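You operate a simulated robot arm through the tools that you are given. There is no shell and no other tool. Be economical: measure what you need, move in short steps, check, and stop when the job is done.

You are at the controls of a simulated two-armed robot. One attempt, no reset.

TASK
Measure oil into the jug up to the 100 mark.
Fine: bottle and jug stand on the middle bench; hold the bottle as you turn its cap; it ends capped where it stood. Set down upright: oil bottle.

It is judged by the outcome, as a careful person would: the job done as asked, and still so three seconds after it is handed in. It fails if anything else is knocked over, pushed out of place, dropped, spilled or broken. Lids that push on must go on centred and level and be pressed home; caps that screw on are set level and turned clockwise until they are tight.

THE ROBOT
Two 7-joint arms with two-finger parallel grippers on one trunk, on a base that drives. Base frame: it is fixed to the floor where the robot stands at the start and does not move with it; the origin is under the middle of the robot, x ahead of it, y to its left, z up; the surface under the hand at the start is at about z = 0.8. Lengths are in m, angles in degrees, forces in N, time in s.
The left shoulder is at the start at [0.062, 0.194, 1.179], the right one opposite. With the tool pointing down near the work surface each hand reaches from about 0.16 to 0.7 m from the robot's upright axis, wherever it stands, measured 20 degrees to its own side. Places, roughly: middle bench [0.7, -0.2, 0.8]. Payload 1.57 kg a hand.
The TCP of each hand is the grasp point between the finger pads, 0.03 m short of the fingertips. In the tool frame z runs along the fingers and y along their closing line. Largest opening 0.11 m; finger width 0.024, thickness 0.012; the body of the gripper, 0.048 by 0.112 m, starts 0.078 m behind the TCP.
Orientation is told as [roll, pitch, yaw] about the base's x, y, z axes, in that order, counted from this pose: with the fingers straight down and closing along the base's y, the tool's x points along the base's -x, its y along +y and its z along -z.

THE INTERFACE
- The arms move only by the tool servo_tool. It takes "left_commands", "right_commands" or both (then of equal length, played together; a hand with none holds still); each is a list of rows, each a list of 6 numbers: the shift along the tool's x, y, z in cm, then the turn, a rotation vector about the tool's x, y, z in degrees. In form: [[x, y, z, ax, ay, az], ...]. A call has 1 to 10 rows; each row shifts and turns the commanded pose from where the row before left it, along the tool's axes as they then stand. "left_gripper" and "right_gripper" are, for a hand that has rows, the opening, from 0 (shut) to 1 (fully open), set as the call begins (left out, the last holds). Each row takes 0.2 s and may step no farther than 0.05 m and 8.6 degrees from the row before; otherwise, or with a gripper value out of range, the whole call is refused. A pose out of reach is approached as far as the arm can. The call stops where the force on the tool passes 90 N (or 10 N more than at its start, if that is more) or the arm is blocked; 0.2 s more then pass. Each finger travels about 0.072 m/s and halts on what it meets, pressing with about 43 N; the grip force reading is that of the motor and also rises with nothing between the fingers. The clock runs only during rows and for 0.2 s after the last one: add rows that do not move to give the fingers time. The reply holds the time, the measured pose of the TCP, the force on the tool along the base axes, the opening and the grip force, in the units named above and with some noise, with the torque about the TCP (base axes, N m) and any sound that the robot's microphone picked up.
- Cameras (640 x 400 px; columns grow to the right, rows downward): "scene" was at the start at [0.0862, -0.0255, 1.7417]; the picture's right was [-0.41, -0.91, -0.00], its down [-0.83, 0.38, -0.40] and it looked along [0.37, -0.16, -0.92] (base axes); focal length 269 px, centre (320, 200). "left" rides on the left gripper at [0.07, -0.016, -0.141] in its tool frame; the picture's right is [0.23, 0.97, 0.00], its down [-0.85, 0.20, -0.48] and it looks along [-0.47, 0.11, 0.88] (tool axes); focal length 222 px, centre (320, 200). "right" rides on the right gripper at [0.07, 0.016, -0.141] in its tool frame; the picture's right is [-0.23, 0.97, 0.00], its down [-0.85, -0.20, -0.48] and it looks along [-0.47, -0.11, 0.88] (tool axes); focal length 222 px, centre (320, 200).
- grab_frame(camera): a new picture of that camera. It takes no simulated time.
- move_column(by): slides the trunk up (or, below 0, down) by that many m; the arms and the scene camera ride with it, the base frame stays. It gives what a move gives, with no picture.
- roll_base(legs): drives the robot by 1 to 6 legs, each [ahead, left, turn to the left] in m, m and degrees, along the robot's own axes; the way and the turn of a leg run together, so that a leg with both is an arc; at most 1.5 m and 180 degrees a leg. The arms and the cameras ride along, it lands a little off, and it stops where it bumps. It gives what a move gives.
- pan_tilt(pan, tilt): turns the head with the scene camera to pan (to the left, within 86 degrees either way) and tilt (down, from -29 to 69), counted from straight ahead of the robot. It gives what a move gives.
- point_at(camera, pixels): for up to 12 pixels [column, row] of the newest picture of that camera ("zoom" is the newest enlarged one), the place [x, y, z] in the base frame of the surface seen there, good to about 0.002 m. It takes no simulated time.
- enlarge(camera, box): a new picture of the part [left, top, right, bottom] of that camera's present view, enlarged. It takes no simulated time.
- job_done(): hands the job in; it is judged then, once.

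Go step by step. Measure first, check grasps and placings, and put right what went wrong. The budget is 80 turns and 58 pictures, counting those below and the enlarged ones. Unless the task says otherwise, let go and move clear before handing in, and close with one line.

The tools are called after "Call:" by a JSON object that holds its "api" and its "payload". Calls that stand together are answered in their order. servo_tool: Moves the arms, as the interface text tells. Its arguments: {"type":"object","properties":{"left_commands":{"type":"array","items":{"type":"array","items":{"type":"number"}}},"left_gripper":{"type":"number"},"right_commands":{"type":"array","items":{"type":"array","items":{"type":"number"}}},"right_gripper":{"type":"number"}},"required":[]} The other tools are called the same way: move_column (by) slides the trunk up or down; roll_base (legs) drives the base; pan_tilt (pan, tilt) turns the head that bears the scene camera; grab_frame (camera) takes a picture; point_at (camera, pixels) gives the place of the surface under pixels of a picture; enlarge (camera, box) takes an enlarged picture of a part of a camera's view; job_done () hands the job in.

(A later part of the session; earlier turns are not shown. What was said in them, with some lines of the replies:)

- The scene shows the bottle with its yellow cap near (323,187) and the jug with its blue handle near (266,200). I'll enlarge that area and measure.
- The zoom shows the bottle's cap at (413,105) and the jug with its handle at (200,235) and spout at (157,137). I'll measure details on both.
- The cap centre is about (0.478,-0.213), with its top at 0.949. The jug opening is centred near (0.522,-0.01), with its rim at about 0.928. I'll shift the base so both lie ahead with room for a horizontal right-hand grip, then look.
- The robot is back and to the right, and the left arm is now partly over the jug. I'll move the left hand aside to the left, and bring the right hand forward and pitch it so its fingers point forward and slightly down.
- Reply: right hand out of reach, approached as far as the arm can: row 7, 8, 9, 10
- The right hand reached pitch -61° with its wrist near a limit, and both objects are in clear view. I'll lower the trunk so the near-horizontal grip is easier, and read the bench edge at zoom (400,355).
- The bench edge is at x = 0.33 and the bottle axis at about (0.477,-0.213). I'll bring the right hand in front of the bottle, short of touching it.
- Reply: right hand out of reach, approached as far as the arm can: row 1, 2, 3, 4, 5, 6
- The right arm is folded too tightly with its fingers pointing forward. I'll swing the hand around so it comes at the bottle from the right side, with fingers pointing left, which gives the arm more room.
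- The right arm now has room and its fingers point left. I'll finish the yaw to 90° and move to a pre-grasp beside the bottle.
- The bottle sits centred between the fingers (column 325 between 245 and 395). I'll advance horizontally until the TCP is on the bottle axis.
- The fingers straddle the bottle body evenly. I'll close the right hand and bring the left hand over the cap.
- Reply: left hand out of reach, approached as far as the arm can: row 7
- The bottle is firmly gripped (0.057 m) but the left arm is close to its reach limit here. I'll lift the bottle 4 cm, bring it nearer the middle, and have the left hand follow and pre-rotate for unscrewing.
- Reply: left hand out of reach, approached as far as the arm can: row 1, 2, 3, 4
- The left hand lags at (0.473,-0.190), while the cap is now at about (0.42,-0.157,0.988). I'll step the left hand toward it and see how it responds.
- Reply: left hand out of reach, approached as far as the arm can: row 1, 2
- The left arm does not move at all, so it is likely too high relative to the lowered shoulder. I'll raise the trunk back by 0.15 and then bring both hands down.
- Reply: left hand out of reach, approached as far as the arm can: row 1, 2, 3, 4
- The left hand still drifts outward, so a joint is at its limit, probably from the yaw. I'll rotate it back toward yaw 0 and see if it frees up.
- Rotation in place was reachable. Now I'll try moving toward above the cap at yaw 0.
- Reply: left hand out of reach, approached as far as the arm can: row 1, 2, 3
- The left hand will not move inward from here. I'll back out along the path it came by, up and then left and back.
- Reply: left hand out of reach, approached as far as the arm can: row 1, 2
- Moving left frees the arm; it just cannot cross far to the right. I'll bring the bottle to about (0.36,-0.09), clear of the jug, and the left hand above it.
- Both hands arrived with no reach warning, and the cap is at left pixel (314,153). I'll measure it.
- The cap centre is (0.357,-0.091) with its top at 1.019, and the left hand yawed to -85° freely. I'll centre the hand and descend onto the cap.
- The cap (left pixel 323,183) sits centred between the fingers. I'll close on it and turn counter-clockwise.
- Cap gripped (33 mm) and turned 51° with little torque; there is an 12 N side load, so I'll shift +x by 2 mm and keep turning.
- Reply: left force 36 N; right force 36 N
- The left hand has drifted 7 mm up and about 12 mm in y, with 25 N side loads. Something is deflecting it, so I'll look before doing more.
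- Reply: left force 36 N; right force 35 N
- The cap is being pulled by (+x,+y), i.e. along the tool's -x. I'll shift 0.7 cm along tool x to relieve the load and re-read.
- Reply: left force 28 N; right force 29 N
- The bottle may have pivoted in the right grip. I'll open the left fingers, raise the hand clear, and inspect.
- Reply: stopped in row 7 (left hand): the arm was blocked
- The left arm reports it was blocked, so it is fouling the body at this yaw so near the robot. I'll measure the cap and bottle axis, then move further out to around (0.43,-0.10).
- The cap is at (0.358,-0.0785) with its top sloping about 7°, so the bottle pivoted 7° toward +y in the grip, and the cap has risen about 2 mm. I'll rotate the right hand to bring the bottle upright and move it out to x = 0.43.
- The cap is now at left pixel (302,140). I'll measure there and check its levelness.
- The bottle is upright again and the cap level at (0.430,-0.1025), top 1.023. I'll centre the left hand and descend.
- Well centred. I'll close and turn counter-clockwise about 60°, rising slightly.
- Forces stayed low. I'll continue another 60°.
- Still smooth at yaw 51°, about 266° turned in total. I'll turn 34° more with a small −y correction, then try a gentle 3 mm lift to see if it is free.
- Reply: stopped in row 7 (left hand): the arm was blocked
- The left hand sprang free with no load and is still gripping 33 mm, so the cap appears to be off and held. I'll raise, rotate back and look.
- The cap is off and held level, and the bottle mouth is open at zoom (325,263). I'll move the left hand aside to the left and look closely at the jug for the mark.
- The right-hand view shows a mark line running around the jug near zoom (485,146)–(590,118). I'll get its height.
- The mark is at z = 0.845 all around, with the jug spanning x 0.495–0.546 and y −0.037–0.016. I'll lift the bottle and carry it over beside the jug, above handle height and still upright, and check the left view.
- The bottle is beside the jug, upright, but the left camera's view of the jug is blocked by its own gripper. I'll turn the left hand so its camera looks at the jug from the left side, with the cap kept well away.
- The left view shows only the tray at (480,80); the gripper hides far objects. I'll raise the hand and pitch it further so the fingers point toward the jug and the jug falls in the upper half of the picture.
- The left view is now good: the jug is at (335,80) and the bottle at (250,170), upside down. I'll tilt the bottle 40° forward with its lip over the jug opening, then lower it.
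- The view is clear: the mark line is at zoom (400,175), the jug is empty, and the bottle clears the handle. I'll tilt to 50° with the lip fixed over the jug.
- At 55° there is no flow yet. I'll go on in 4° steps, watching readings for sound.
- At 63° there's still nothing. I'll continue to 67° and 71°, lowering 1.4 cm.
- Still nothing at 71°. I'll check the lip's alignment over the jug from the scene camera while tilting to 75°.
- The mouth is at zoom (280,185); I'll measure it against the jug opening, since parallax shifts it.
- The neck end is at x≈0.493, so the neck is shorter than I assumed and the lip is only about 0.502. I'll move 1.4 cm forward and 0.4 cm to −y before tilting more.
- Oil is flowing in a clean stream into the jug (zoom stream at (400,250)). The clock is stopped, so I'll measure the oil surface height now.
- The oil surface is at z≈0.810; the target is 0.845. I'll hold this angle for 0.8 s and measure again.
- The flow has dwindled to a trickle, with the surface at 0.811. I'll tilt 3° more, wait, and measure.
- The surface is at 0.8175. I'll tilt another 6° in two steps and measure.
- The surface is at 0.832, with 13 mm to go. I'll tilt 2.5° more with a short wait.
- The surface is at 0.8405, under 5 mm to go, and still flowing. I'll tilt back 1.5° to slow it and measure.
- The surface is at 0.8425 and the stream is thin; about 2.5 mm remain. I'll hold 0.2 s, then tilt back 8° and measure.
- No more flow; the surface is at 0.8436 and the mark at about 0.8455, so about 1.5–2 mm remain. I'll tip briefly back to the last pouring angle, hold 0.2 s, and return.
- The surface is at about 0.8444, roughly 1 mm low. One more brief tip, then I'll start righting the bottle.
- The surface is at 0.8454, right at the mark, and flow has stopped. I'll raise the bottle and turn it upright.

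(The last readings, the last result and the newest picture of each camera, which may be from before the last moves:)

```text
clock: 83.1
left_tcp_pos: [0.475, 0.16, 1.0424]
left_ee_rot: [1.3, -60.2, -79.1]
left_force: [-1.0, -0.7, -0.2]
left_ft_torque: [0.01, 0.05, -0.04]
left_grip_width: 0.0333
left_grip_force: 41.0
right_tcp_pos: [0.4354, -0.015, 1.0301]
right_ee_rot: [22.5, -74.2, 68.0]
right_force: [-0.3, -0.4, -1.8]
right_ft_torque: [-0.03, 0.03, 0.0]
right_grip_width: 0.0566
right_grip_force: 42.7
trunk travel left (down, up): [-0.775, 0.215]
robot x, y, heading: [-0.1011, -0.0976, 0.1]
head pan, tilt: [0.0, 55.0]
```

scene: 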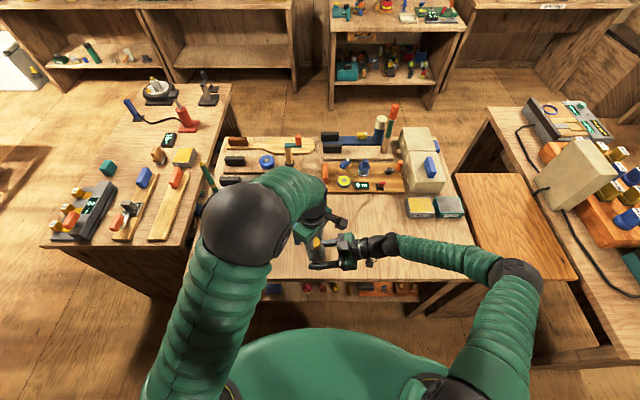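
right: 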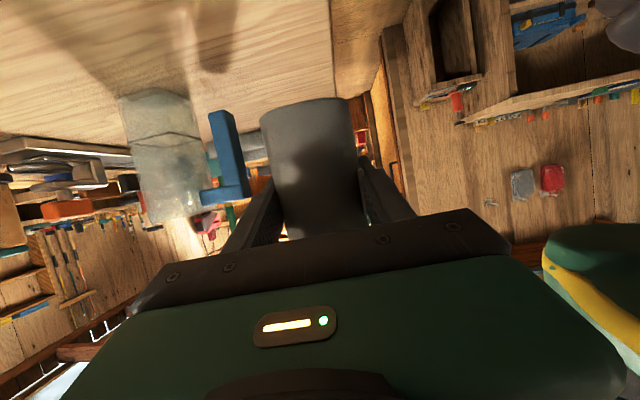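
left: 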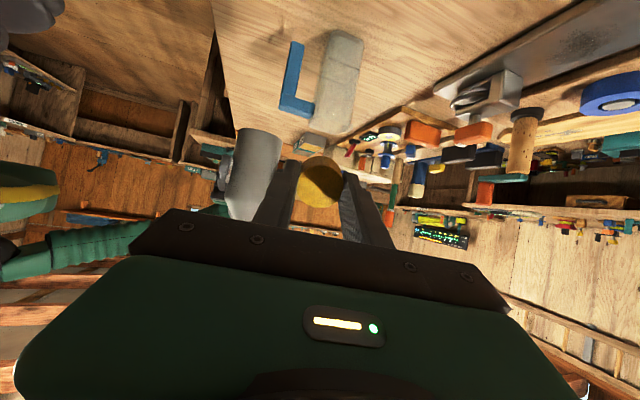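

About 6.8° of tilt remain. I'll finish uprighting, carry the bottle back to the capping spot (0.43,-0.103,0.929), and bring the left hand back to fingers-down.

Call:
{"api": "servo_tool", "payload": {"right_commands": [[0, 0, 0, 1.76, 0, -6.57], [0, 0.5, 0, 0, 0, 0], [0.76, 0, -2.83, 0, 0, 0], [0.76, 0, -2.83, 0, 0, 0], [0.76, 0, -2.83, 0, 0, 0], [3.2, 0, 0.85, 0, 0, 0], [3.2, 0, 0.85, 0, 0, 0], [3.2, 0, 0.85, 0, 0, 0], [0, 0, 0, 0, 0, 0]], "left_commands": [[0, 0, 0, 0, 7.55, 0], [0, 0, 0, 0, 7.55, 0], [0, 0, 0, 0, 7.55, 0], [0, 0, 0, 0, 7.55, 0], [0, 0, 0, 0, 7.55, 0], [0, 0, 0, 0, 7.55, 0], [0, 0, 0, 0, 7.55, 0], [0, 0, 0, 0, 7.55, 0], [0, 0, 0, 0, 0, 0]]}}

Call:
{"api": "servo_tool", "payload": {"left_commands": [[0, 0, -3, 0, 0, -8.5], [0, 0, -3, 0, 0, -8.5], [0, 0, 0, 0, 0, -8.5], [0, 0, 0, 0, 0, -8.5], [0, 0, 0, 0, 0, -8.5], [0, 0, 0, 0, 0, -8.5], [0, 0, 0, 0, 0, -8.5], [0, 0, 0, 0, 0, -8.5], [0, 0, 0, 0, 0, -8.5], [0, 0, 0, 0, 0, -8.5]]}}

```text
clock: 85.1
left_tcp_pos: [0.4742, 0.1576, 1.0439]
left_ee_rot: [0.7, 0.3, -77.8]
left_force: [-0.4, 0.1, 0.3]
left_ft_torque: [-0.02, -0.01, 0.03]
left_grip_width: 0.0331
left_grip_force: 41.0
right_tcp_pos: [0.4303, -0.1036, 0.9284]
right_ee_rot: [-2.3, -75.3, 92.0]
right_force: [0.1, 0.1, -1.0]
right_ft_torque: [0.03, 0.01, 0.01]
right_grip_width: 0.0565
right_grip_force: 42.9
trunk travel left (down, up): [-0.775, 0.215]
robot x, y, heading: [-0.1027, -0.0963, 0.2]
head pan, tilt: [0.0, 55.0]
```

```text
clock: 87.3
left_tcp_pos: [0.4729, 0.1567, 1.1032]
left_ee_rot: [0.3, -0.6, 7.1]
left_force: [-0.7, 0.9, -0.3]
left_ft_torque: [0.0, 0.01, 0.0]
left_grip_width: 0.0331
left_grip_force: 41.3
right_tcp_pos: [0.4315, -0.1033, 0.9284]
right_ee_rot: [-2.2, -75.3, 91.9]
right_force: [0.0, -0.1, -1.8]
right_ft_torque: [-0.02, 0.0, 0.02]
right_grip_width: 0.0567
right_grip_force: 42.8
trunk travel left (down, up): [-0.775, 0.215]
robot x, y, heading: [-0.0999, -0.0987, 0.1]
head pan, tilt: [0.0, 55.0]
```

The right hand is about 2° off its former roll. I'll correct that and bring the left hand back over near the mouth.

Call:
{"api": "servo_tool", "payload": {"right_commands": [[0, 0, 0, 0.49, 0, -1.84], [0, 0, 0, 0, 0, 0], [0, 0, 0, 0, 0, 0], [0, 0, 0, 0, 0, 0], [0, 0, 0, 0, 0, 0], [0, 0, 0, 0, 0, 0], [0, 0, 0, 0, 0, 0]], "left_commands": [[1.04, -3.85, 0, 0, 0, 0], [1.04, -3.85, 0, 0, 0, 0], [1.04, -3.85, 0, 0, 0, 0], [1.04, -3.85, 0, 0, 0, 0], [1.04, -3.85, 0, 0, 0, 0], [1.04, -3.85, 0, 0, 0, 0], [0, 0, 0, 0, 0, 0]]}}

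Call:
{"api": "enlarge", "payload": {"camera": "left", "box": [240, 80, 400, 180]}}

```text
clock: 88.9
left_tcp_pos: [0.4391, -0.0776, 1.1017]
left_ee_rot: [0.2, -0.5, 7.1]
left_force: [-0.8, 0.1, -0.4]
left_ft_torque: [0.0, 0.0, 0.0]
left_grip_width: 0.0333
left_grip_force: 41.1
right_tcp_pos: [0.4309, -0.1033, 0.9296]
right_ee_rot: [-9.8, -75.2, 99.1]
right_force: [-0.4, -0.2, -1.1]
right_ft_torque: [-0.01, 0.03, 0.05]
right_grip_width: 0.0568
right_grip_force: 43.0
trunk travel left (down, up): [-0.775, 0.215]
robot x, y, heading: [-0.0991, -0.0996, -0.0]
head pan, tilt: [0.0, 55.0]
```

```text
4.00 times, centred on (320, 130) of left
```

zoom: 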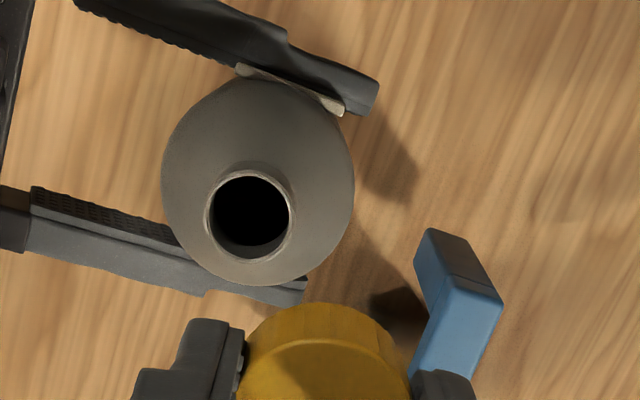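

That small rotation over-corrected (roll now −9.8 versus −4.2 before), about 1.4° too far. I'll undo 1.4° and measure the mouth.

Call:
{"api": "servo_tool", "payload": {"right_commands": [[0, 0, 0, -0.36, 0, 1.35], [0, 0, 0, 0, 0, 0]]}}

Call:
{"api": "enlarge", "payload": {"camera": "left", "box": [240, 80, 400, 180]}}

Call:
{"api": "point_at", "payload": {"camera": "zoom", "pixels": [[208, 210], [291, 215], [250, 173], [250, 259], [222, 182], [280, 185], [220, 245], [282, 245]]}}

```text
clock: 89.5
left_tcp_pos: [0.44, -0.0788, 1.1015]
left_ee_rot: [0.3, -0.6, 7.1]
left_force: [0.3, 0.1, -0.6]
left_ft_torque: [0.0, 0.02, 0.02]
left_grip_width: 0.0329
left_grip_force: 41.0
right_tcp_pos: [0.432, -0.1043, 0.929]
right_ee_rot: [-4.1, -75.3, 93.7]
right_force: [0.5, 0.2, -0.6]
right_ft_torque: [0.04, 0.0, 0.0]
right_grip_width: 0.0567
right_grip_force: 43.2
trunk travel left (down, up): [-0.775, 0.215]
robot x, y, heading: [-0.0998, -0.0972, 0.1]
head pan, tilt: [0.0, 55.0]
```

```text
4.00 times, centred on (320, 130) of left
```

zoom: 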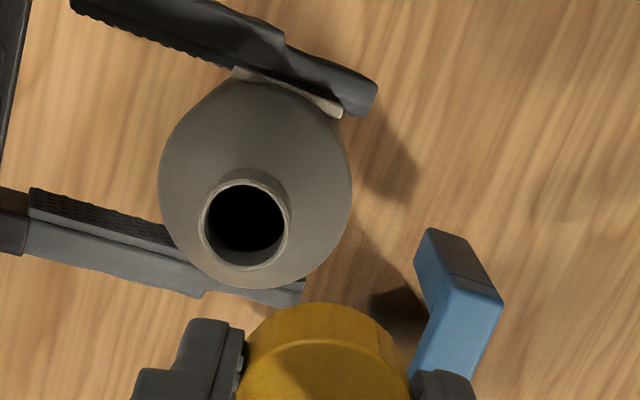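

```text
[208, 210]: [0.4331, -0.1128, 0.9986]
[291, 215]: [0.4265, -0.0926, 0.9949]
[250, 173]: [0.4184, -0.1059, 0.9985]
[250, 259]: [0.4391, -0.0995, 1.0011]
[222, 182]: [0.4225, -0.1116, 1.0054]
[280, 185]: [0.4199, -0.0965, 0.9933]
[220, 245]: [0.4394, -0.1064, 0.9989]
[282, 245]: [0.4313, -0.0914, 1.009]
```

The mouth is centred at about (0.430,-0.1025) and the bottle orientation is restored exactly. I'll yaw the cap hand to +42°, centre over the mouth and come down to just above it.

Call:
{"api": "servo_tool", "payload": {"left_commands": [[0, 0, 0, 0, 0, -8.6], [0, 0, 0, 0, 0, -8.6], [0, 0, 0, 0, 0, -8.6], [0, 0, 0, 0, 0, -8.6], [2.33, -1.1, 0, 0, 0, 0], [0, 0, 2.2, 0, 0, 0], [0, 0, 2.2, 0, 0, 0], [0, 0, 0, 0, 0, 0], [0, 0, 0, 0, 0, 0]]}}

Call:
{"api": "enlarge", "payload": {"camera": "left", "box": [240, 90, 400, 240]}}

Call:
{"api": "enlarge", "payload": {"camera": "scene", "box": [270, 170, 398, 250]}}

```text
clock: 91.5
left_tcp_pos: [0.429, -0.104, 1.0567]
left_ee_rot: [-0.1, -0.7, 41.5]
left_force: [0.2, 0.6, 0.1]
left_ft_torque: [0.01, -0.01, 0.0]
left_grip_width: 0.0334
left_grip_force: 41.1
right_tcp_pos: [0.4319, -0.1042, 0.9281]
right_ee_rot: [-4.2, -75.3, 93.8]
right_force: [-0.6, 0.3, -1.2]
right_ft_torque: [-0.01, 0.0, 0.01]
right_grip_width: 0.0567
right_grip_force: 42.7
trunk travel left (down, up): [-0.775, 0.215]
robot x, y, heading: [-0.0995, -0.0961, 0.2]
head pan, tilt: [0.0, 55.0]
```

```text
2.67 times, centred on (320, 165) of left
```

zoom: 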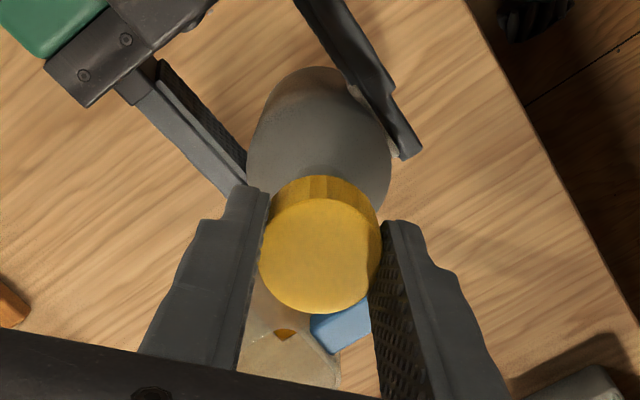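

```text
5.00 times, centred on (334, 210) of scene
```

zoom: 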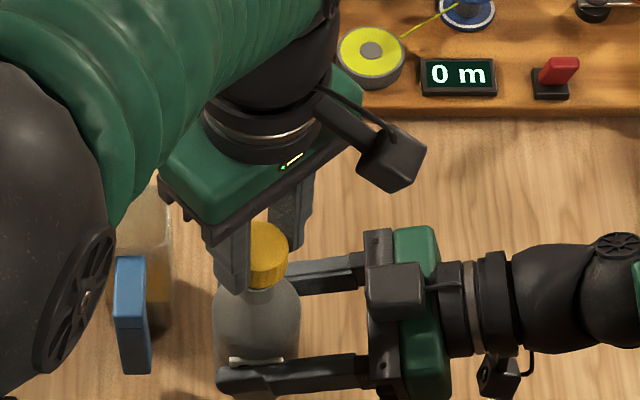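

The cap is level above the mouth. I'll lower gently to the thread start and watch the force.

Call:
{"api": "servo_tool", "payload": {"left_commands": [[-0.1, 0, 1.0, 0, 0, 0], [0, 0, 0.6, 0, 0, 0], [0, 0, 0.4, 0, 0, 0], [0, 0, 0, 0, 0, 0]]}}

```text
clock: 92.5
left_tcp_pos: [0.43, -0.1019, 1.0374]
left_ee_rot: [-0.1, -0.7, 41.4]
left_force: [-0.2, -1.4, 0.1]
left_ft_torque: [-0.02, -0.01, -0.02]
left_grip_width: 0.0329
left_grip_force: 41.3
right_tcp_pos: [0.4315, -0.1031, 0.9298]
right_ee_rot: [-4.3, -75.3, 93.9]
right_force: [0.1, -0.1, -1.8]
right_ft_torque: [0.0, -0.01, -0.01]
right_grip_width: 0.0565
right_grip_force: 42.6
trunk travel left (down, up): [-0.775, 0.215]
robot x, y, heading: [-0.0991, -0.0997, 0.3]
head pan, tilt: [0.0, 55.0]
```

No contact yet at 1.037. I'll go 3 mm lower in small steps.

Call:
{"api": "servo_tool", "payload": {"left_commands": [[0, 0, 0.15, 0, 0, 0], [0, 0, 0.15, 0, 0, 0], [0, 0, 0, 0, 0, 0]]}}

```text
clock: 93.3
left_tcp_pos: [0.4301, -0.1027, 1.0347]
left_ee_rot: [0.0, -0.8, 41.5]
left_force: [0.0, -0.4, -0.9]
left_ft_torque: [0.02, -0.01, 0.01]
left_grip_width: 0.033
left_grip_force: 41.3
right_tcp_pos: [0.4322, -0.1041, 0.9296]
right_ee_rot: [-4.3, -75.3, 93.9]
right_force: [0.2, -0.4, -0.8]
right_ft_torque: [0.02, -0.01, -0.02]
right_grip_width: 0.0566
right_grip_force: 43.0
trunk travel left (down, up): [-0.775, 0.215]
robot x, y, heading: [-0.1, -0.0943, 0.6]
head pan, tilt: [0.0, 55.0]
```

Call:
{"api": "servo_tool", "payload": {"left_commands": [[0, 0, 0.15, 0, 0, 0], [0, 0, 0.15, 0, 0, 0], [0, 0, 0, 0, 0, 0]]}}

```text
clock: 94.1
left_tcp_pos: [0.4302, -0.102, 1.0312]
left_ee_rot: [0.0, -0.6, 41.4]
left_force: [-12.1, -1.5, 15.1]
left_ft_torque: [-0.28, 0.3, 0.0]
left_grip_width: 0.0333
left_grip_force: 40.7
right_tcp_pos: [0.4324, -0.1046, 0.9275]
right_ee_rot: [-4.1, -75.2, 93.6]
right_force: [11.5, 0.6, -17.2]
right_ft_torque: [0.14, 0.85, -0.03]
right_grip_width: 0.0568
right_grip_force: 43.2
trunk travel left (down, up): [-0.775, 0.215]
robot x, y, heading: [-0.0975, -0.097, 0.1]
head pan, tilt: [0.0, 55.0]
```

Contact: 15 N up and −12 N in x on the cap. I'll shift −x 1.5 mm to centre it and start turning clockwise.

Call:
{"api": "servo_tool", "payload": {"left_commands": [[0.11, 0.1, 0, 0, 0, 0], [0, 0, 0.01, 0, 0, 8.5], [0, 0, 0.01, 0, 0, 8.5], [0, 0, 0.01, 0, 0, 8.5], [0, 0, 0.01, 0, 0, 8.5], [0, 0, 0, 0, 0, 0]]}}

```text
clock: 95.5
left_tcp_pos: [0.4311, -0.1023, 1.0315]
left_ee_rot: [0.3, -0.7, 7.5]
left_force: [-6.7, 1.2, 21.8]
left_ft_torque: [0.04, 0.11, 0.04]
left_grip_width: 0.0331
left_grip_force: 40.9
right_tcp_pos: [0.4335, -0.1052, 0.9286]
right_ee_rot: [-4.2, -75.3, 93.9]
right_force: [7.4, -1.1, -23.3]
right_ft_torque: [0.02, 0.59, -0.01]
right_grip_width: 0.0566
right_grip_force: 42.9
trunk travel left (down, up): [-0.775, 0.215]
robot x, y, heading: [-0.1002, -0.097, 0.2]
head pan, tilt: [0.0, 55.0]
```

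Call:
{"api": "servo_tool", "payload": {"left_commands": [[0.08, 0, 0, 0, 0, 8.5], [0, 0, 0, 0, 0, 8.5], [0, 0, 0, 0, 0, 8.5], [0, 0, 0, 0, 0, 8.5], [0, 0, 0, 0, 0, 8.5], [0, 0, 0, 0, 0, 8.5], [0, 0, 0, 0, 0, 8.5], [0, 0, 0, 0, 0, 8.5], [0, 0, 0, 0, 0, 8.5], [0, 0, 0, 0, 0, 8.5]]}}

Call:
{"api": "enlarge", "payload": {"camera": "scene", "box": [270, 170, 398, 250]}}

```text
clock: 97.7
left_tcp_pos: [0.4286, -0.1014, 1.0314]
left_ee_rot: [0.7, 0.2, -77.7]
left_force: [12.9, 4.2, 10.4]
left_ft_torque: [0.17, -0.42, 0.0]
left_grip_width: 0.0331
left_grip_force: 41.3
right_tcp_pos: [0.4302, -0.1035, 0.9283]
right_ee_rot: [-4.3, -75.4, 94.0]
right_force: [-12.4, -3.8, -12.0]
right_ft_torque: [0.21, -0.9, 0.0]
right_grip_width: 0.0566
right_grip_force: 42.8
trunk travel left (down, up): [-0.775, 0.215]
robot x, y, heading: [-0.1002, -0.094, 0.2]
head pan, tilt: [0.0, 55.0]
```

```text
5.00 times, centred on (334, 210) of scene
```

zoom: 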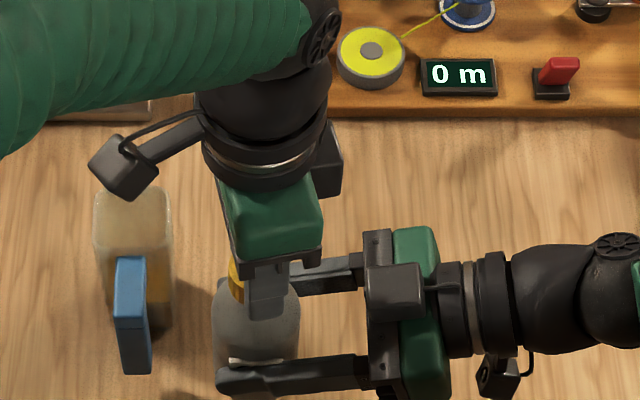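

The upward force fell to 10 N after about 119° clockwise, so the thread has engaged. I'll release and rotate the hand back for another bite.

Call:
{"api": "servo_tool", "payload": {"left_commands": [[0, 0, 0, 0, 0, 0], [0, 0, 0, 0, 0, 0], [0, 0, 0, 0, 0, -8.5], [0, 0, 0, 0, 0, -8.5], [0, 0, 0, 0, 0, -8.5], [0, 0, 0, 0, 0, -8.5], [0, 0, 0, 0, 0, -8.5], [0, 0, 0, 0, 0, -8.5], [0, 0, 0, 0, 0, -8.5], [0, 0, 0, 0, 0, -8.5]], "left_gripper": 0.55}}

Call:
{"api": "servo_tool", "payload": {"left_commands": [[0, 0, 0, 0, 0, -8.5], [0, 0, 0, 0, 0, -8.5], [0, 0, 0, 0, 0, -8.5], [0, 0, 0, 0, 0, -8.5], [0, 0, 0, 0, 0, -8.5], [0, 0, 0, 0, 0, -8.5], [0, 0, 0, 0, 0, 0]]}}

Call:
{"api": "enlarge", "payload": {"camera": "left", "box": [240, 100, 400, 240]}}

Call:
{"api": "point_at", "payload": {"camera": "zoom", "pixels": [[320, 250], [280, 250], [360, 250], [320, 215], [320, 290]]}}

```text
clock: 99.9
left_tcp_pos: [0.4291, -0.1027, 1.0307]
left_ee_rot: [0.5, -0.5, -9.4]
left_force: [0.0, -0.1, 0.6]
left_ft_torque: [-0.02, 0.0, 0.03]
left_grip_width: 0.0608
left_grip_force: 0.1
right_tcp_pos: [0.4319, -0.1039, 0.9285]
right_ee_rot: [-4.2, -75.3, 93.9]
right_force: [1.0, 0.0, -1.8]
right_ft_torque: [-0.01, -0.01, -0.02]
right_grip_width: 0.0569
right_grip_force: 43.0
trunk travel left (down, up): [-0.775, 0.215]
robot x, y, heading: [-0.1007, -0.0986, -0.0]
head pan, tilt: [0.0, 55.0]
```

```text
clock: 101.5
left_tcp_pos: [0.4282, -0.1017, 1.0317]
left_ee_rot: [0.0, -0.7, 41.6]
left_force: [0.5, 0.4, -0.7]
left_ft_torque: [-0.02, -0.01, 0.0]
left_grip_width: 0.0606
left_grip_force: 0.0
right_tcp_pos: [0.4322, -0.104, 0.9293]
right_ee_rot: [-4.2, -75.3, 93.8]
right_force: [0.6, 0.4, -1.3]
right_ft_torque: [0.01, 0.01, -0.02]
right_grip_width: 0.0566
right_grip_force: 42.5
trunk travel left (down, up): [-0.775, 0.215]
robot x, y, heading: [-0.0987, -0.0987, 0.1]
head pan, tilt: [0.0, 55.0]
```

```text
2.86 times, centred on (320, 170) of left
```

zoom: 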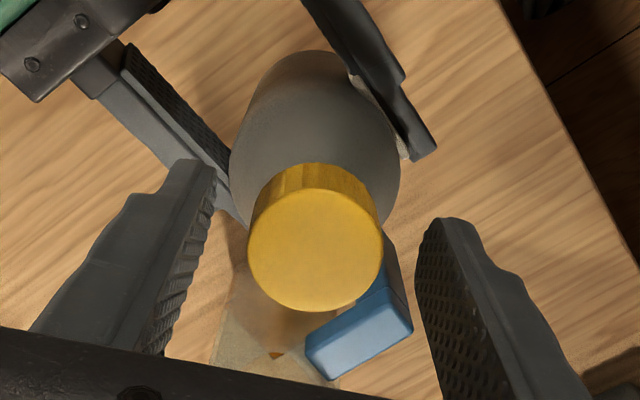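

```text
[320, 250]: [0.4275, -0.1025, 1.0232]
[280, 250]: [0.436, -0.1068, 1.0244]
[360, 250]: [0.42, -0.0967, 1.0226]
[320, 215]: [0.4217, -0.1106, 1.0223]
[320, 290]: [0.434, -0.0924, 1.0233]
```

The cap sits level at z = 1.023 (tight would be about 1.020), centred with the hand. I'll grip again and turn clockwise.

Call:
{"api": "servo_tool", "payload": {"left_commands": [[0, 0, 0, 0, 0, 0], [0, 0, 0, 0, 0, 0], [0, 0, 0.02, 0, 0, 8.5], [0, 0, 0.02, 0, 0, 8.5], [0, 0, 0.02, 0, 0, 8.5], [0, 0, 0.02, 0, 0, 8.5], [0, 0, 0.02, 0, 0, 8.5], [0, 0, 0.02, 0, 0, 8.5], [0, 0, 0.02, 0, 0, 8.5], [0, 0, 0.02, 0, 0, 8.5]], "left_gripper": 0}}

Call:
{"api": "servo_tool", "payload": {"left_commands": [[0, 0, 0.02, 0, 0, 8.5], [0, 0, 0.02, 0, 0, 8.5], [0, 0, 0.02, 0, 0, 8.5], [0, 0, 0.02, 0, 0, 8.5], [0, 0, 0.02, 0, 0, 8.5], [0, 0, 0.02, 0, 0, 8.5]]}}

```text
clock: 103.7
left_tcp_pos: [0.4286, -0.1021, 1.0297]
left_ee_rot: [0.6, -0.3, -26.6]
left_force: [3.3, 0.4, 2.9]
left_ft_torque: [0.06, -0.18, 0.0]
left_grip_width: 0.0318
left_grip_force: 40.3
right_tcp_pos: [0.4316, -0.1038, 0.9277]
right_ee_rot: [-4.2, -75.3, 93.8]
right_force: [-3.9, -0.7, -4.4]
right_ft_torque: [0.07, -0.28, 0.04]
right_grip_width: 0.0563
right_grip_force: 43.1
trunk travel left (down, up): [-0.775, 0.215]
robot x, y, heading: [-0.1004, -0.1025, 0.1]
head pan, tilt: [0.0, 55.0]
```

```text
clock: 105.1
left_tcp_pos: [0.4289, -0.1018, 1.0273]
left_ee_rot: [0.8, 0.3, -77.7]
left_force: [5.8, 6.2, 6.3]
left_ft_torque: [0.38, -0.24, -0.01]
left_grip_width: 0.033
left_grip_force: 41.0
right_tcp_pos: [0.4318, -0.1052, 0.9284]
right_ee_rot: [-4.3, -75.2, 93.9]
right_force: [-7.3, -7.0, -7.4]
right_ft_torque: [0.27, -0.39, 0.01]
right_grip_width: 0.0568
right_grip_force: 43.1
trunk travel left (down, up): [-0.775, 0.215]
robot x, y, heading: [-0.1011, -0.0971, 0.1]
head pan, tilt: [0.0, 55.0]
```

Still turning freely after about 238°. I'll take another bite.

Call:
{"api": "servo_tool", "payload": {"left_commands": [[0, 0, 0, 0, 0, 0], [0, 0, 0, 0, 0, 0], [0, 0, 0, 0, 0, -8.5], [0, 0, 0, 0, 0, -8.5], [0, 0, 0, 0, 0, -8.5], [0, 0, 0, 0, 0, -8.5], [0, 0, 0, 0, 0, -8.5], [0, 0, 0, 0, 0, -8.5], [0, 0, 0, 0, 0, -8.5], [0, 0, 0, 0, 0, -8.5]], "left_gripper": 0.55}}

Call:
{"api": "servo_tool", "payload": {"left_commands": [[0, 0, 0, 0, 0, -8.5], [0, 0, 0, 0, 0, -8.5], [0, 0, 0, 0, 0, -8.5], [0, 0, 0, 0, 0, -8.5], [0, 0, 0, 0, 0, -8.5], [0, 0, 0, 0, 0, -8.5], [0, 0, 0, 0, 0, 0]]}}

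Call:
{"api": "servo_tool", "payload": {"left_commands": [[0, 0, 0, 0, 0, 0], [0, 0, 0, 0, 0, 0], [0, 0, 0.01, 0, 0, 8.5], [0, 0, 0.01, 0, 0, 8.5], [0, 0, 0.01, 0, 0, 8.5], [0, 0, 0.01, 0, 0, 8.5], [0, 0, 0.01, 0, 0, 8.5], [0, 0, 0.01, 0, 0, 8.5]], "left_gripper": 0}}

```text
clock: 107.3
left_tcp_pos: [0.4297, -0.1019, 1.0276]
left_ee_rot: [0.5, -0.5, -9.4]
left_force: [0.1, -0.5, 0.0]
left_ft_torque: [0.0, 0.03, 0.0]
left_grip_width: 0.0606
left_grip_force: 0.2
right_tcp_pos: [0.4318, -0.104, 0.9298]
right_ee_rot: [-4.2, -75.3, 94.0]
right_force: [0.1, -0.4, -0.6]
right_ft_torque: [0.01, 0.03, 0.03]
right_grip_width: 0.0566
right_grip_force: 42.6
trunk travel left (down, up): [-0.775, 0.215]
robot x, y, heading: [-0.0963, -0.0992, 0.0]
head pan, tilt: [0.0, 55.0]
```

```text
clock: 108.9
left_tcp_pos: [0.4288, -0.101, 1.0285]
left_ee_rot: [-0.1, -0.7, 41.5]
left_force: [0.4, -0.3, 0.5]
left_ft_torque: [-0.01, 0.03, 0.0]
left_grip_width: 0.0606
left_grip_force: 0.1
right_tcp_pos: [0.4319, -0.1029, 0.9286]
right_ee_rot: [-4.2, -75.3, 93.9]
right_force: [0.4, -0.1, -1.1]
right_ft_torque: [-0.01, 0.0, -0.01]
right_grip_width: 0.0566
right_grip_force: 43.0
trunk travel left (down, up): [-0.775, 0.215]
robot x, y, heading: [-0.0986, -0.0969, -0.1]
head pan, tilt: [0.0, 55.0]
```

```text
clock: 110.7
left_tcp_pos: [0.4278, -0.1025, 1.0264]
left_ee_rot: [0.5, -0.3, -9.8]
left_force: [1.9, -5.6, 0.7]
left_ft_torque: [-0.18, -0.06, 0.95]
left_grip_width: 0.0332
left_grip_force: 41.8
right_tcp_pos: [0.433, -0.1043, 0.9296]
right_ee_rot: [-4.3, -75.3, 93.8]
right_force: [-1.9, 5.2, -2.9]
right_ft_torque: [-0.39, -0.1, -0.98]
right_grip_width: 0.0566
right_grip_force: 42.9
trunk travel left (down, up): [-0.775, 0.215]
robot x, y, heading: [-0.0957, -0.0988, 0.2]
head pan, tilt: [0.0, 55.0]
```

Torque has risen to 0.95 N·m, so the cap is seating. I'll turn a little more to snug it.

Call:
{"api": "servo_tool", "payload": {"left_commands": [[0, 0, 0, 0, 0, 8.5], [0, 0, 0, 0, 0, 4], [0, 0, 0, 0, 0, 0]]}}

```text
clock: 111.5
left_tcp_pos: [0.4297, -0.1028, 1.0263]
left_ee_rot: [0.6, -0.3, -22.1]
left_force: [0.5, 0.2, 2.0]
left_ft_torque: [-0.02, 0.0, 0.52]
left_grip_width: 0.0319
left_grip_force: 40.6
right_tcp_pos: [0.4311, -0.105, 0.9286]
right_ee_rot: [-4.3, -75.4, 93.9]
right_force: [1.9, 0.4, -3.2]
right_ft_torque: [0.0, 0.08, -0.49]
right_grip_width: 0.0567
right_grip_force: 43.2
trunk travel left (down, up): [-0.775, 0.215]
robot x, y, heading: [-0.099, -0.0977, 0.2]
head pan, tilt: [0.0, 55.0]
```

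The torque peaked and the grip then slipped on the cap, so it's tight. I'll release, lift the left hand away and check the cap.

Call:
{"api": "servo_tool", "payload": {"left_commands": [[0, 0, 0, 0, 0, 0], [0, 0, 0, 0, 0, 0], [0, 0, -3, 0, 0, 0], [0, 0, -3, 0, 0, 0], [0, 0, -2, 0, 0, 0], [1.2, 2.8, 0, 0, 0, 0], [0, 0, 0, 0, 0, 0]], "left_gripper": 0.6}}

Call:
{"api": "grab_frame", "payload": {"camera": "left"}}

```text
clock: 113.1
left_tcp_pos: [0.4278, -0.0719, 1.1068]
left_ee_rot: [0.5, -0.5, -22.1]
left_force: [0.6, 0.4, -0.3]
left_ft_torque: [0.01, 0.0, 0.0]
left_grip_width: 0.0661
left_grip_force: 0.0
right_tcp_pos: [0.4312, -0.1022, 0.9295]
right_ee_rot: [-4.2, -75.2, 93.9]
right_force: [-0.1, 0.0, -1.4]
right_ft_torque: [0.03, 0.0, 0.03]
right_grip_width: 0.0569
right_grip_force: 43.4
trunk travel left (down, up): [-0.775, 0.215]
robot x, y, heading: [-0.1032, -0.1005, 0.2]
head pan, tilt: [0.0, 55.0]
```

```text
7 pictures are left
```

left: 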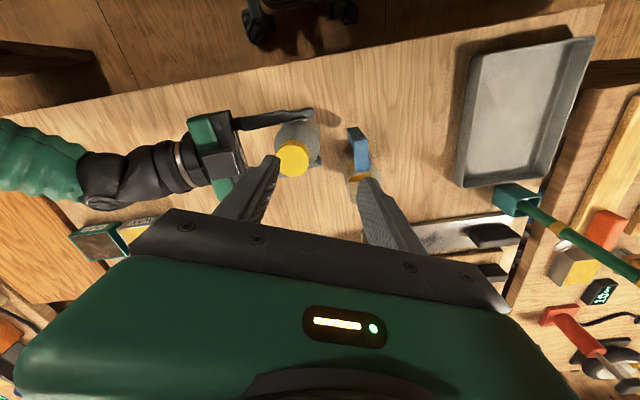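

Call:
{"api": "point_at", "payload": {"camera": "left", "pixels": [[293, 158], [280, 158], [305, 158], [293, 148], [293, 170], [300, 130]]}}

Call:
{"api": "servo_tool", "payload": {"left_commands": [[1, 4, 0, 0, 0, 0], [1, 4, 0, 0, 0, 0], [1, 4, 0, 0, 0, 0], [1, 4, 0, 0, 0, 0], [1, 4, 0, 0, 0, 0], [0, 0, 0, 0, 0, 0]], "right_commands": [[0, 0, 0, 0, 0, 0], [0.72, -1.15, -2.68, 0, 0, 0], [0.72, -1.15, -2.68, 0, 0, 0], [0.72, -1.15, -2.68, 0, 0, 0], [0.72, -1.15, -2.68, 0, 0, 0], [0, 0, 0, 0, 0, 0]]}}

```text
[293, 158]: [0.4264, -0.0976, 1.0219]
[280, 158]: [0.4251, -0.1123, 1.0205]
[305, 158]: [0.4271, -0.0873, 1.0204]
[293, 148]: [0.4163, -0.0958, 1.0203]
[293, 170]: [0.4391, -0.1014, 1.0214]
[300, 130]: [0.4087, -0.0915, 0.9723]
```

```text
clock: 114.5
left_tcp_pos: [0.4563, 0.1316, 1.1089]
left_ee_rot: [0.5, -0.4, -22.0]
left_force: [-1.3, -0.6, -0.7]
left_ft_torque: [-0.02, -0.01, 0.03]
left_grip_width: 0.0663
left_grip_force: 0.2
right_tcp_pos: [0.4761, -0.214, 0.9295]
right_ee_rot: [-4.3, -75.2, 94.1]
right_force: [-0.5, -0.5, -1.7]
right_ft_torque: [-0.03, 0.02, -0.03]
right_grip_width: 0.0567
right_grip_force: 42.8
trunk travel left (down, up): [-0.775, 0.215]
robot x, y, heading: [-0.0976, -0.0995, 0.1]
head pan, tilt: [0.0, 55.0]
```

The cap is fully down (top 0.091 above the grip, as at the start) and level. I'll trim the tilt by 1.5° and lower the bottle to just above the bench at its original spot.

Call:
{"api": "servo_tool", "payload": {"right_commands": [[0.06, -0.2, -0.24, -0.39, 0, 1.45], [2.2, 0, 0.58, 0, 0, 0], [2.2, 0, 0.58, 0, 0, 0], [2.0, 0, 0.53, 0, 0, 0], [0, 0, 0, 0, 0, 0]]}}

Call:
{"api": "enlarge", "payload": {"camera": "scene", "box": [270, 150, 430, 250]}}

```text
clock: 115.9
left_tcp_pos: [0.4543, 0.1321, 1.1088]
left_ee_rot: [0.5, -0.5, -22.2]
left_force: [0.2, 0.7, -0.6]
left_ft_torque: [-0.01, -0.03, -0.01]
left_grip_width: 0.066
left_grip_force: 0.0
right_tcp_pos: [0.4771, -0.2349, 0.8884]
right_ee_rot: [-8.4, -73.9, 96.6]
right_force: [0.9, 0.0, -1.6]
right_ft_torque: [-0.03, -0.01, -0.03]
right_grip_width: 0.0569
right_grip_force: 43.1
right hand out of reach, approached as far as the arm can: row 3, 4
trunk travel left (down, up): [-0.775, 0.215]
robot x, y, heading: [-0.0993, -0.0953, 0.2]
head pan, tilt: [0.0, 55.0]
stopped in row 5 (right hand): the arm was blocked; the commanded pose is now the measured one
```

```text
4.00 times, centred on (350, 200) of scene
```

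zoom: 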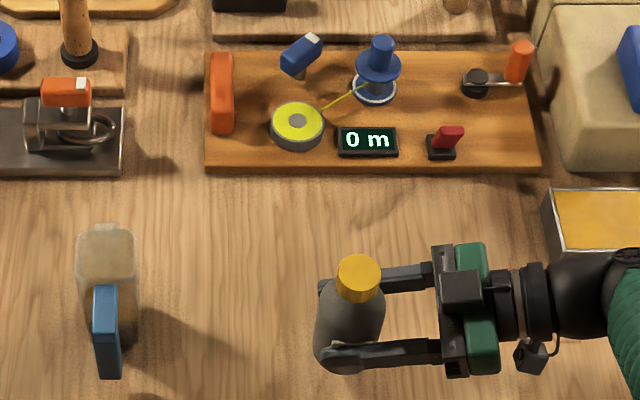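

The right arm ran out of reach with the trunk this high, and drifted in y and tilt. I'll lift slightly, restore the pose, and lower the trunk instead.

Call:
{"api": "servo_tool", "payload": {"right_commands": [[-3.2, 0, -0.9, 0, 0, 0], [-0.5, -0.1, 1.75, 0, 0, 0], [0, 0, 0, -0.7, -1.3, 2.6], [0, 0, 0, 0, 0, 0]]}}

Call:
{"api": "move_column", "payload": {"by": -0.05}}

```text
clock: 116.9
left_tcp_pos: [0.454, 0.1313, 1.1107]
left_ee_rot: [0.6, -0.5, -22.1]
left_force: [0.8, -0.3, -0.3]
left_ft_torque: [-0.02, 0.0, -0.02]
left_grip_width: 0.066
left_grip_force: 0.1
right_tcp_pos: [0.4729, -0.2151, 0.9207]
right_ee_rot: [2.8, -75.6, 86.0]
right_force: [-0.2, 0.7, -2.0]
right_ft_torque: [-0.01, -0.02, 0.03]
right_grip_width: 0.0566
right_grip_force: 43.1
trunk travel left (down, up): [-0.775, 0.215]
robot x, y, heading: [-0.0992, -0.0999, -0.1]
head pan, tilt: [0.0, 55.0]
```

```text
clock: 117.8
left_tcp_pos: [0.4541, 0.1317, 1.0605]
left_ee_rot: [0.7, -0.5, -22.0]
left_force: [-0.6, 0.1, 0.2]
left_ft_torque: [0.0, 0.0, 0.02]
left_grip_width: 0.066
left_grip_force: 0.1
right_tcp_pos: [0.4724, -0.2162, 0.8716]
right_ee_rot: [2.7, -75.5, 86.2]
right_force: [0.4, -0.1, -1.3]
right_ft_torque: [0.01, -0.02, -0.02]
right_grip_width: 0.0564
right_grip_force: 43.1
trunk travel left (down, up): [-0.725, 0.265]
robot x, y, heading: [-0.0983, -0.0964, 0.2]
head pan, tilt: [0.0, 55.0]
```

Good pose now at z = 0.872. I'll move +5 mm in x and lower gently toward contact.

Call:
{"api": "servo_tool", "payload": {"right_commands": [[0, -0.5, 0, 0, 0, 0], [0.6, 0, 0.16, 0, 0, 0], [0.5, 0, 0.13, 0, 0, 0], [0, 0, 0, 0, 0, 0]]}}

Call:
{"api": "enlarge", "payload": {"camera": "scene", "box": [290, 150, 418, 230]}}

```text
clock: 118.8
left_tcp_pos: [0.4551, 0.131, 1.0598]
left_ee_rot: [0.6, -0.5, -22.0]
left_force: [-0.2, 1.6, 0.6]
left_ft_torque: [0.0, -0.01, -0.03]
left_grip_width: 0.0661
left_grip_force: 0.0
right_tcp_pos: [0.479, -0.2168, 0.8573]
right_ee_rot: [2.6, -75.5, 86.0]
right_force: [0.3, 0.6, -0.3]
right_ft_torque: [0.02, -0.05, 0.02]
right_grip_width: 0.0569
right_grip_force: 43.2
trunk travel left (down, up): [-0.725, 0.265]
robot x, y, heading: [-0.0947, -0.0981, 0.4]
head pan, tilt: [0.0, 55.0]
```

```text
5.00 times, centred on (354, 190) of scene
```

zoom: 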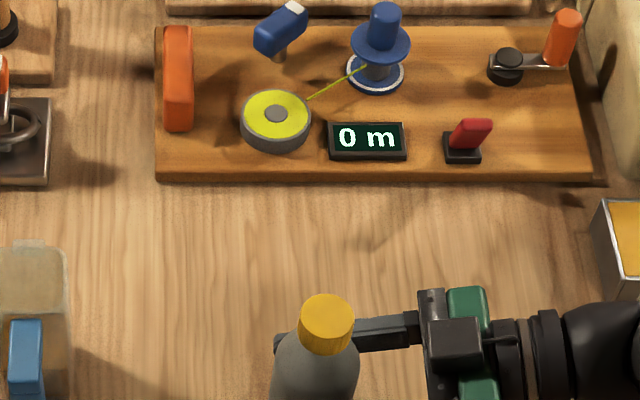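

Call:
{"api": "point_at", "payload": {"camera": "zoom", "pixels": [[328, 315], [308, 315], [347, 315], [328, 301], [328, 330]]}}

Call:
{"api": "servo_tool", "payload": {"right_commands": [[0.1, 0, 0.03, 0, 0, 0], [0.1, 0, 0.03, 0, 0, 0], [0, 0, 0, 0, 0, 0]]}}

```text
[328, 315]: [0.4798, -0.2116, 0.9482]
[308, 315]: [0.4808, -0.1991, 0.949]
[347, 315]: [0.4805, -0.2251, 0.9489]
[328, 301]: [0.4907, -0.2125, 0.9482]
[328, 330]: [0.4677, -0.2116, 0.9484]
```

```text
clock: 119.6
left_tcp_pos: [0.4527, 0.1309, 1.06]
left_ee_rot: [0.6, -0.4, -22.1]
left_force: [-0.3, 1.1, 0.5]
left_ft_torque: [0.01, -0.01, 0.01]
left_grip_width: 0.0661
left_grip_force: 0.1
right_tcp_pos: [0.4788, -0.2154, 0.8589]
right_ee_rot: [2.2, -75.6, 86.6]
right_force: [4.4, -1.7, 13.2]
right_ft_torque: [-0.31, -0.53, 0.01]
right_grip_width: 0.0564
right_grip_force: 43.5
trunk travel left (down, up): [-0.725, 0.265]
robot x, y, heading: [-0.1016, -0.0927, 0.0]
head pan, tilt: [0.0, 55.0]
```

The cap top is level at 0.9485, (0.479,-0.212), essentially the original spot, and the base is in contact at 13 N. I'll release and back out along −y.

Call:
{"api": "servo_tool", "payload": {"right_commands": [[0, 0, 0, 0, 0, 0], [0, 0, 0, 0, 0, 0], [0, 0, 0, 0, 0, 0], [0.7, 0, -2.65, 0, 0, 0], [0.7, 0, -2.65, 0, 0, 0], [0.7, 0, -2.65, 0, 0, 0], [0.7, 0, -2.65, 0, 0, 0], [0.6, 0, -2.65, 0, 0, 0], [0, 0, 0, 0, 0, 0]], "right_gripper": 1}}

Call:
{"api": "enlarge", "payload": {"camera": "scene", "box": [240, 150, 432, 270]}}

```text
clock: 121.6
left_tcp_pos: [0.4534, 0.132, 1.0597]
left_ee_rot: [0.7, -0.4, -22.0]
left_force: [1.2, 0.2, 0.0]
left_ft_torque: [-0.01, 0.0, 0.01]
left_grip_width: 0.066
left_grip_force: 0.0
right_tcp_pos: [0.4444, -0.3293, 0.8679]
right_ee_rot: [2.8, -75.6, 86.0]
right_force: [0.6, 0.7, 0.2]
right_ft_torque: [0.0, 0.02, -0.02]
right_grip_width: 0.1101
right_grip_force: 0.1
right hand out of reach, approached as far as the arm can: row 5, 6, 7, 8
trunk travel left (down, up): [-0.725, 0.265]
robot x, y, heading: [-0.0985, -0.0976, 0.1]
head pan, tilt: [0.0, 55.0]
```

```text
3.33 times, centred on (336, 210) of scene
```

zoom: 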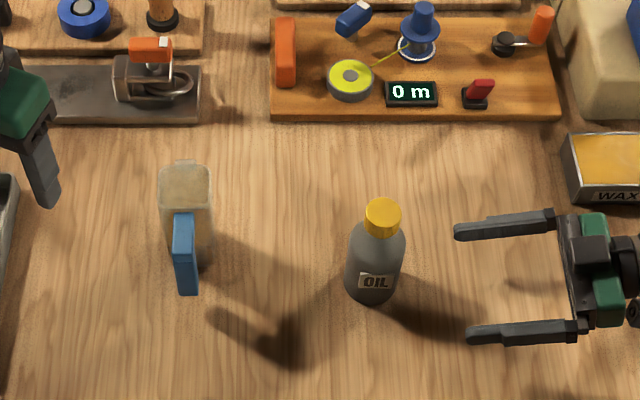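

The bottle stands upright and capped with the right hand clear. I'll check its position and the jug's oil level.

Call:
{"api": "point_at", "payload": {"camera": "zoom", "pixels": [[383, 215], [370, 215], [396, 215], [383, 205], [383, 226], [375, 300], [178, 200], [195, 190], [185, 220], [190, 262]]}}

Call:
{"api": "enlarge", "payload": {"camera": "scene", "box": [270, 185, 334, 245]}}

Call:
{"api": "point_at", "payload": {"camera": "zoom", "pixels": [[240, 180], [260, 150], [225, 170], [275, 170], [240, 140], [260, 120], [280, 150], [290, 180]]}}

```text
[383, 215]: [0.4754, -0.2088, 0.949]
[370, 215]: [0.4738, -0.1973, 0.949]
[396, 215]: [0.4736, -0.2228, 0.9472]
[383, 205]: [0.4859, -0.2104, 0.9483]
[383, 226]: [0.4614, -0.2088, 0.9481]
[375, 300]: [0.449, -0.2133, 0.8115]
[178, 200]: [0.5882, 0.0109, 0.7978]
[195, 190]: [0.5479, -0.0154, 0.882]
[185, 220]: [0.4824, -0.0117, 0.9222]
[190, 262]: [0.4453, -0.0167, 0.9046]
```

```text
6.67 times, centred on (302, 215) of scene
```

zoom: 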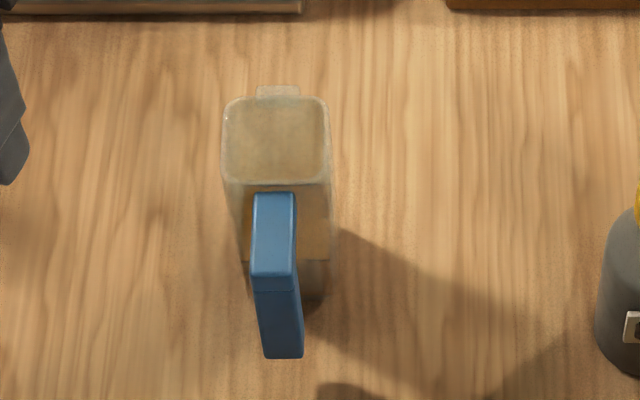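

```text
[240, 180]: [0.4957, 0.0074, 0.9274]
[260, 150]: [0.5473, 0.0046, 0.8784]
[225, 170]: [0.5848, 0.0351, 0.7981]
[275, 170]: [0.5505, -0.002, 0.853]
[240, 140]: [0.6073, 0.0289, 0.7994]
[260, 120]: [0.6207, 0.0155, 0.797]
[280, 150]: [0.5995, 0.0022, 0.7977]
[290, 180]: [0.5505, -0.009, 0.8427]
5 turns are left
```

The bottle stands upright and capped within a few mm of where it started. The jug was not moved, its oil last read 0.845 at the 100 mark, and both hands are clear, so I'm handing in.

Call:
{"api": "job_done", "payload": {}}

```text
The job is handed in.
```

I poured oil into the jug up to the 100 mark. The oil surface last measured z = 0.845, level with the mark line. The bottle's cap is screwed back on tight, and it stands upright within a few millimetres of its starting spot. I saw no oil spilled and nothing else moved.
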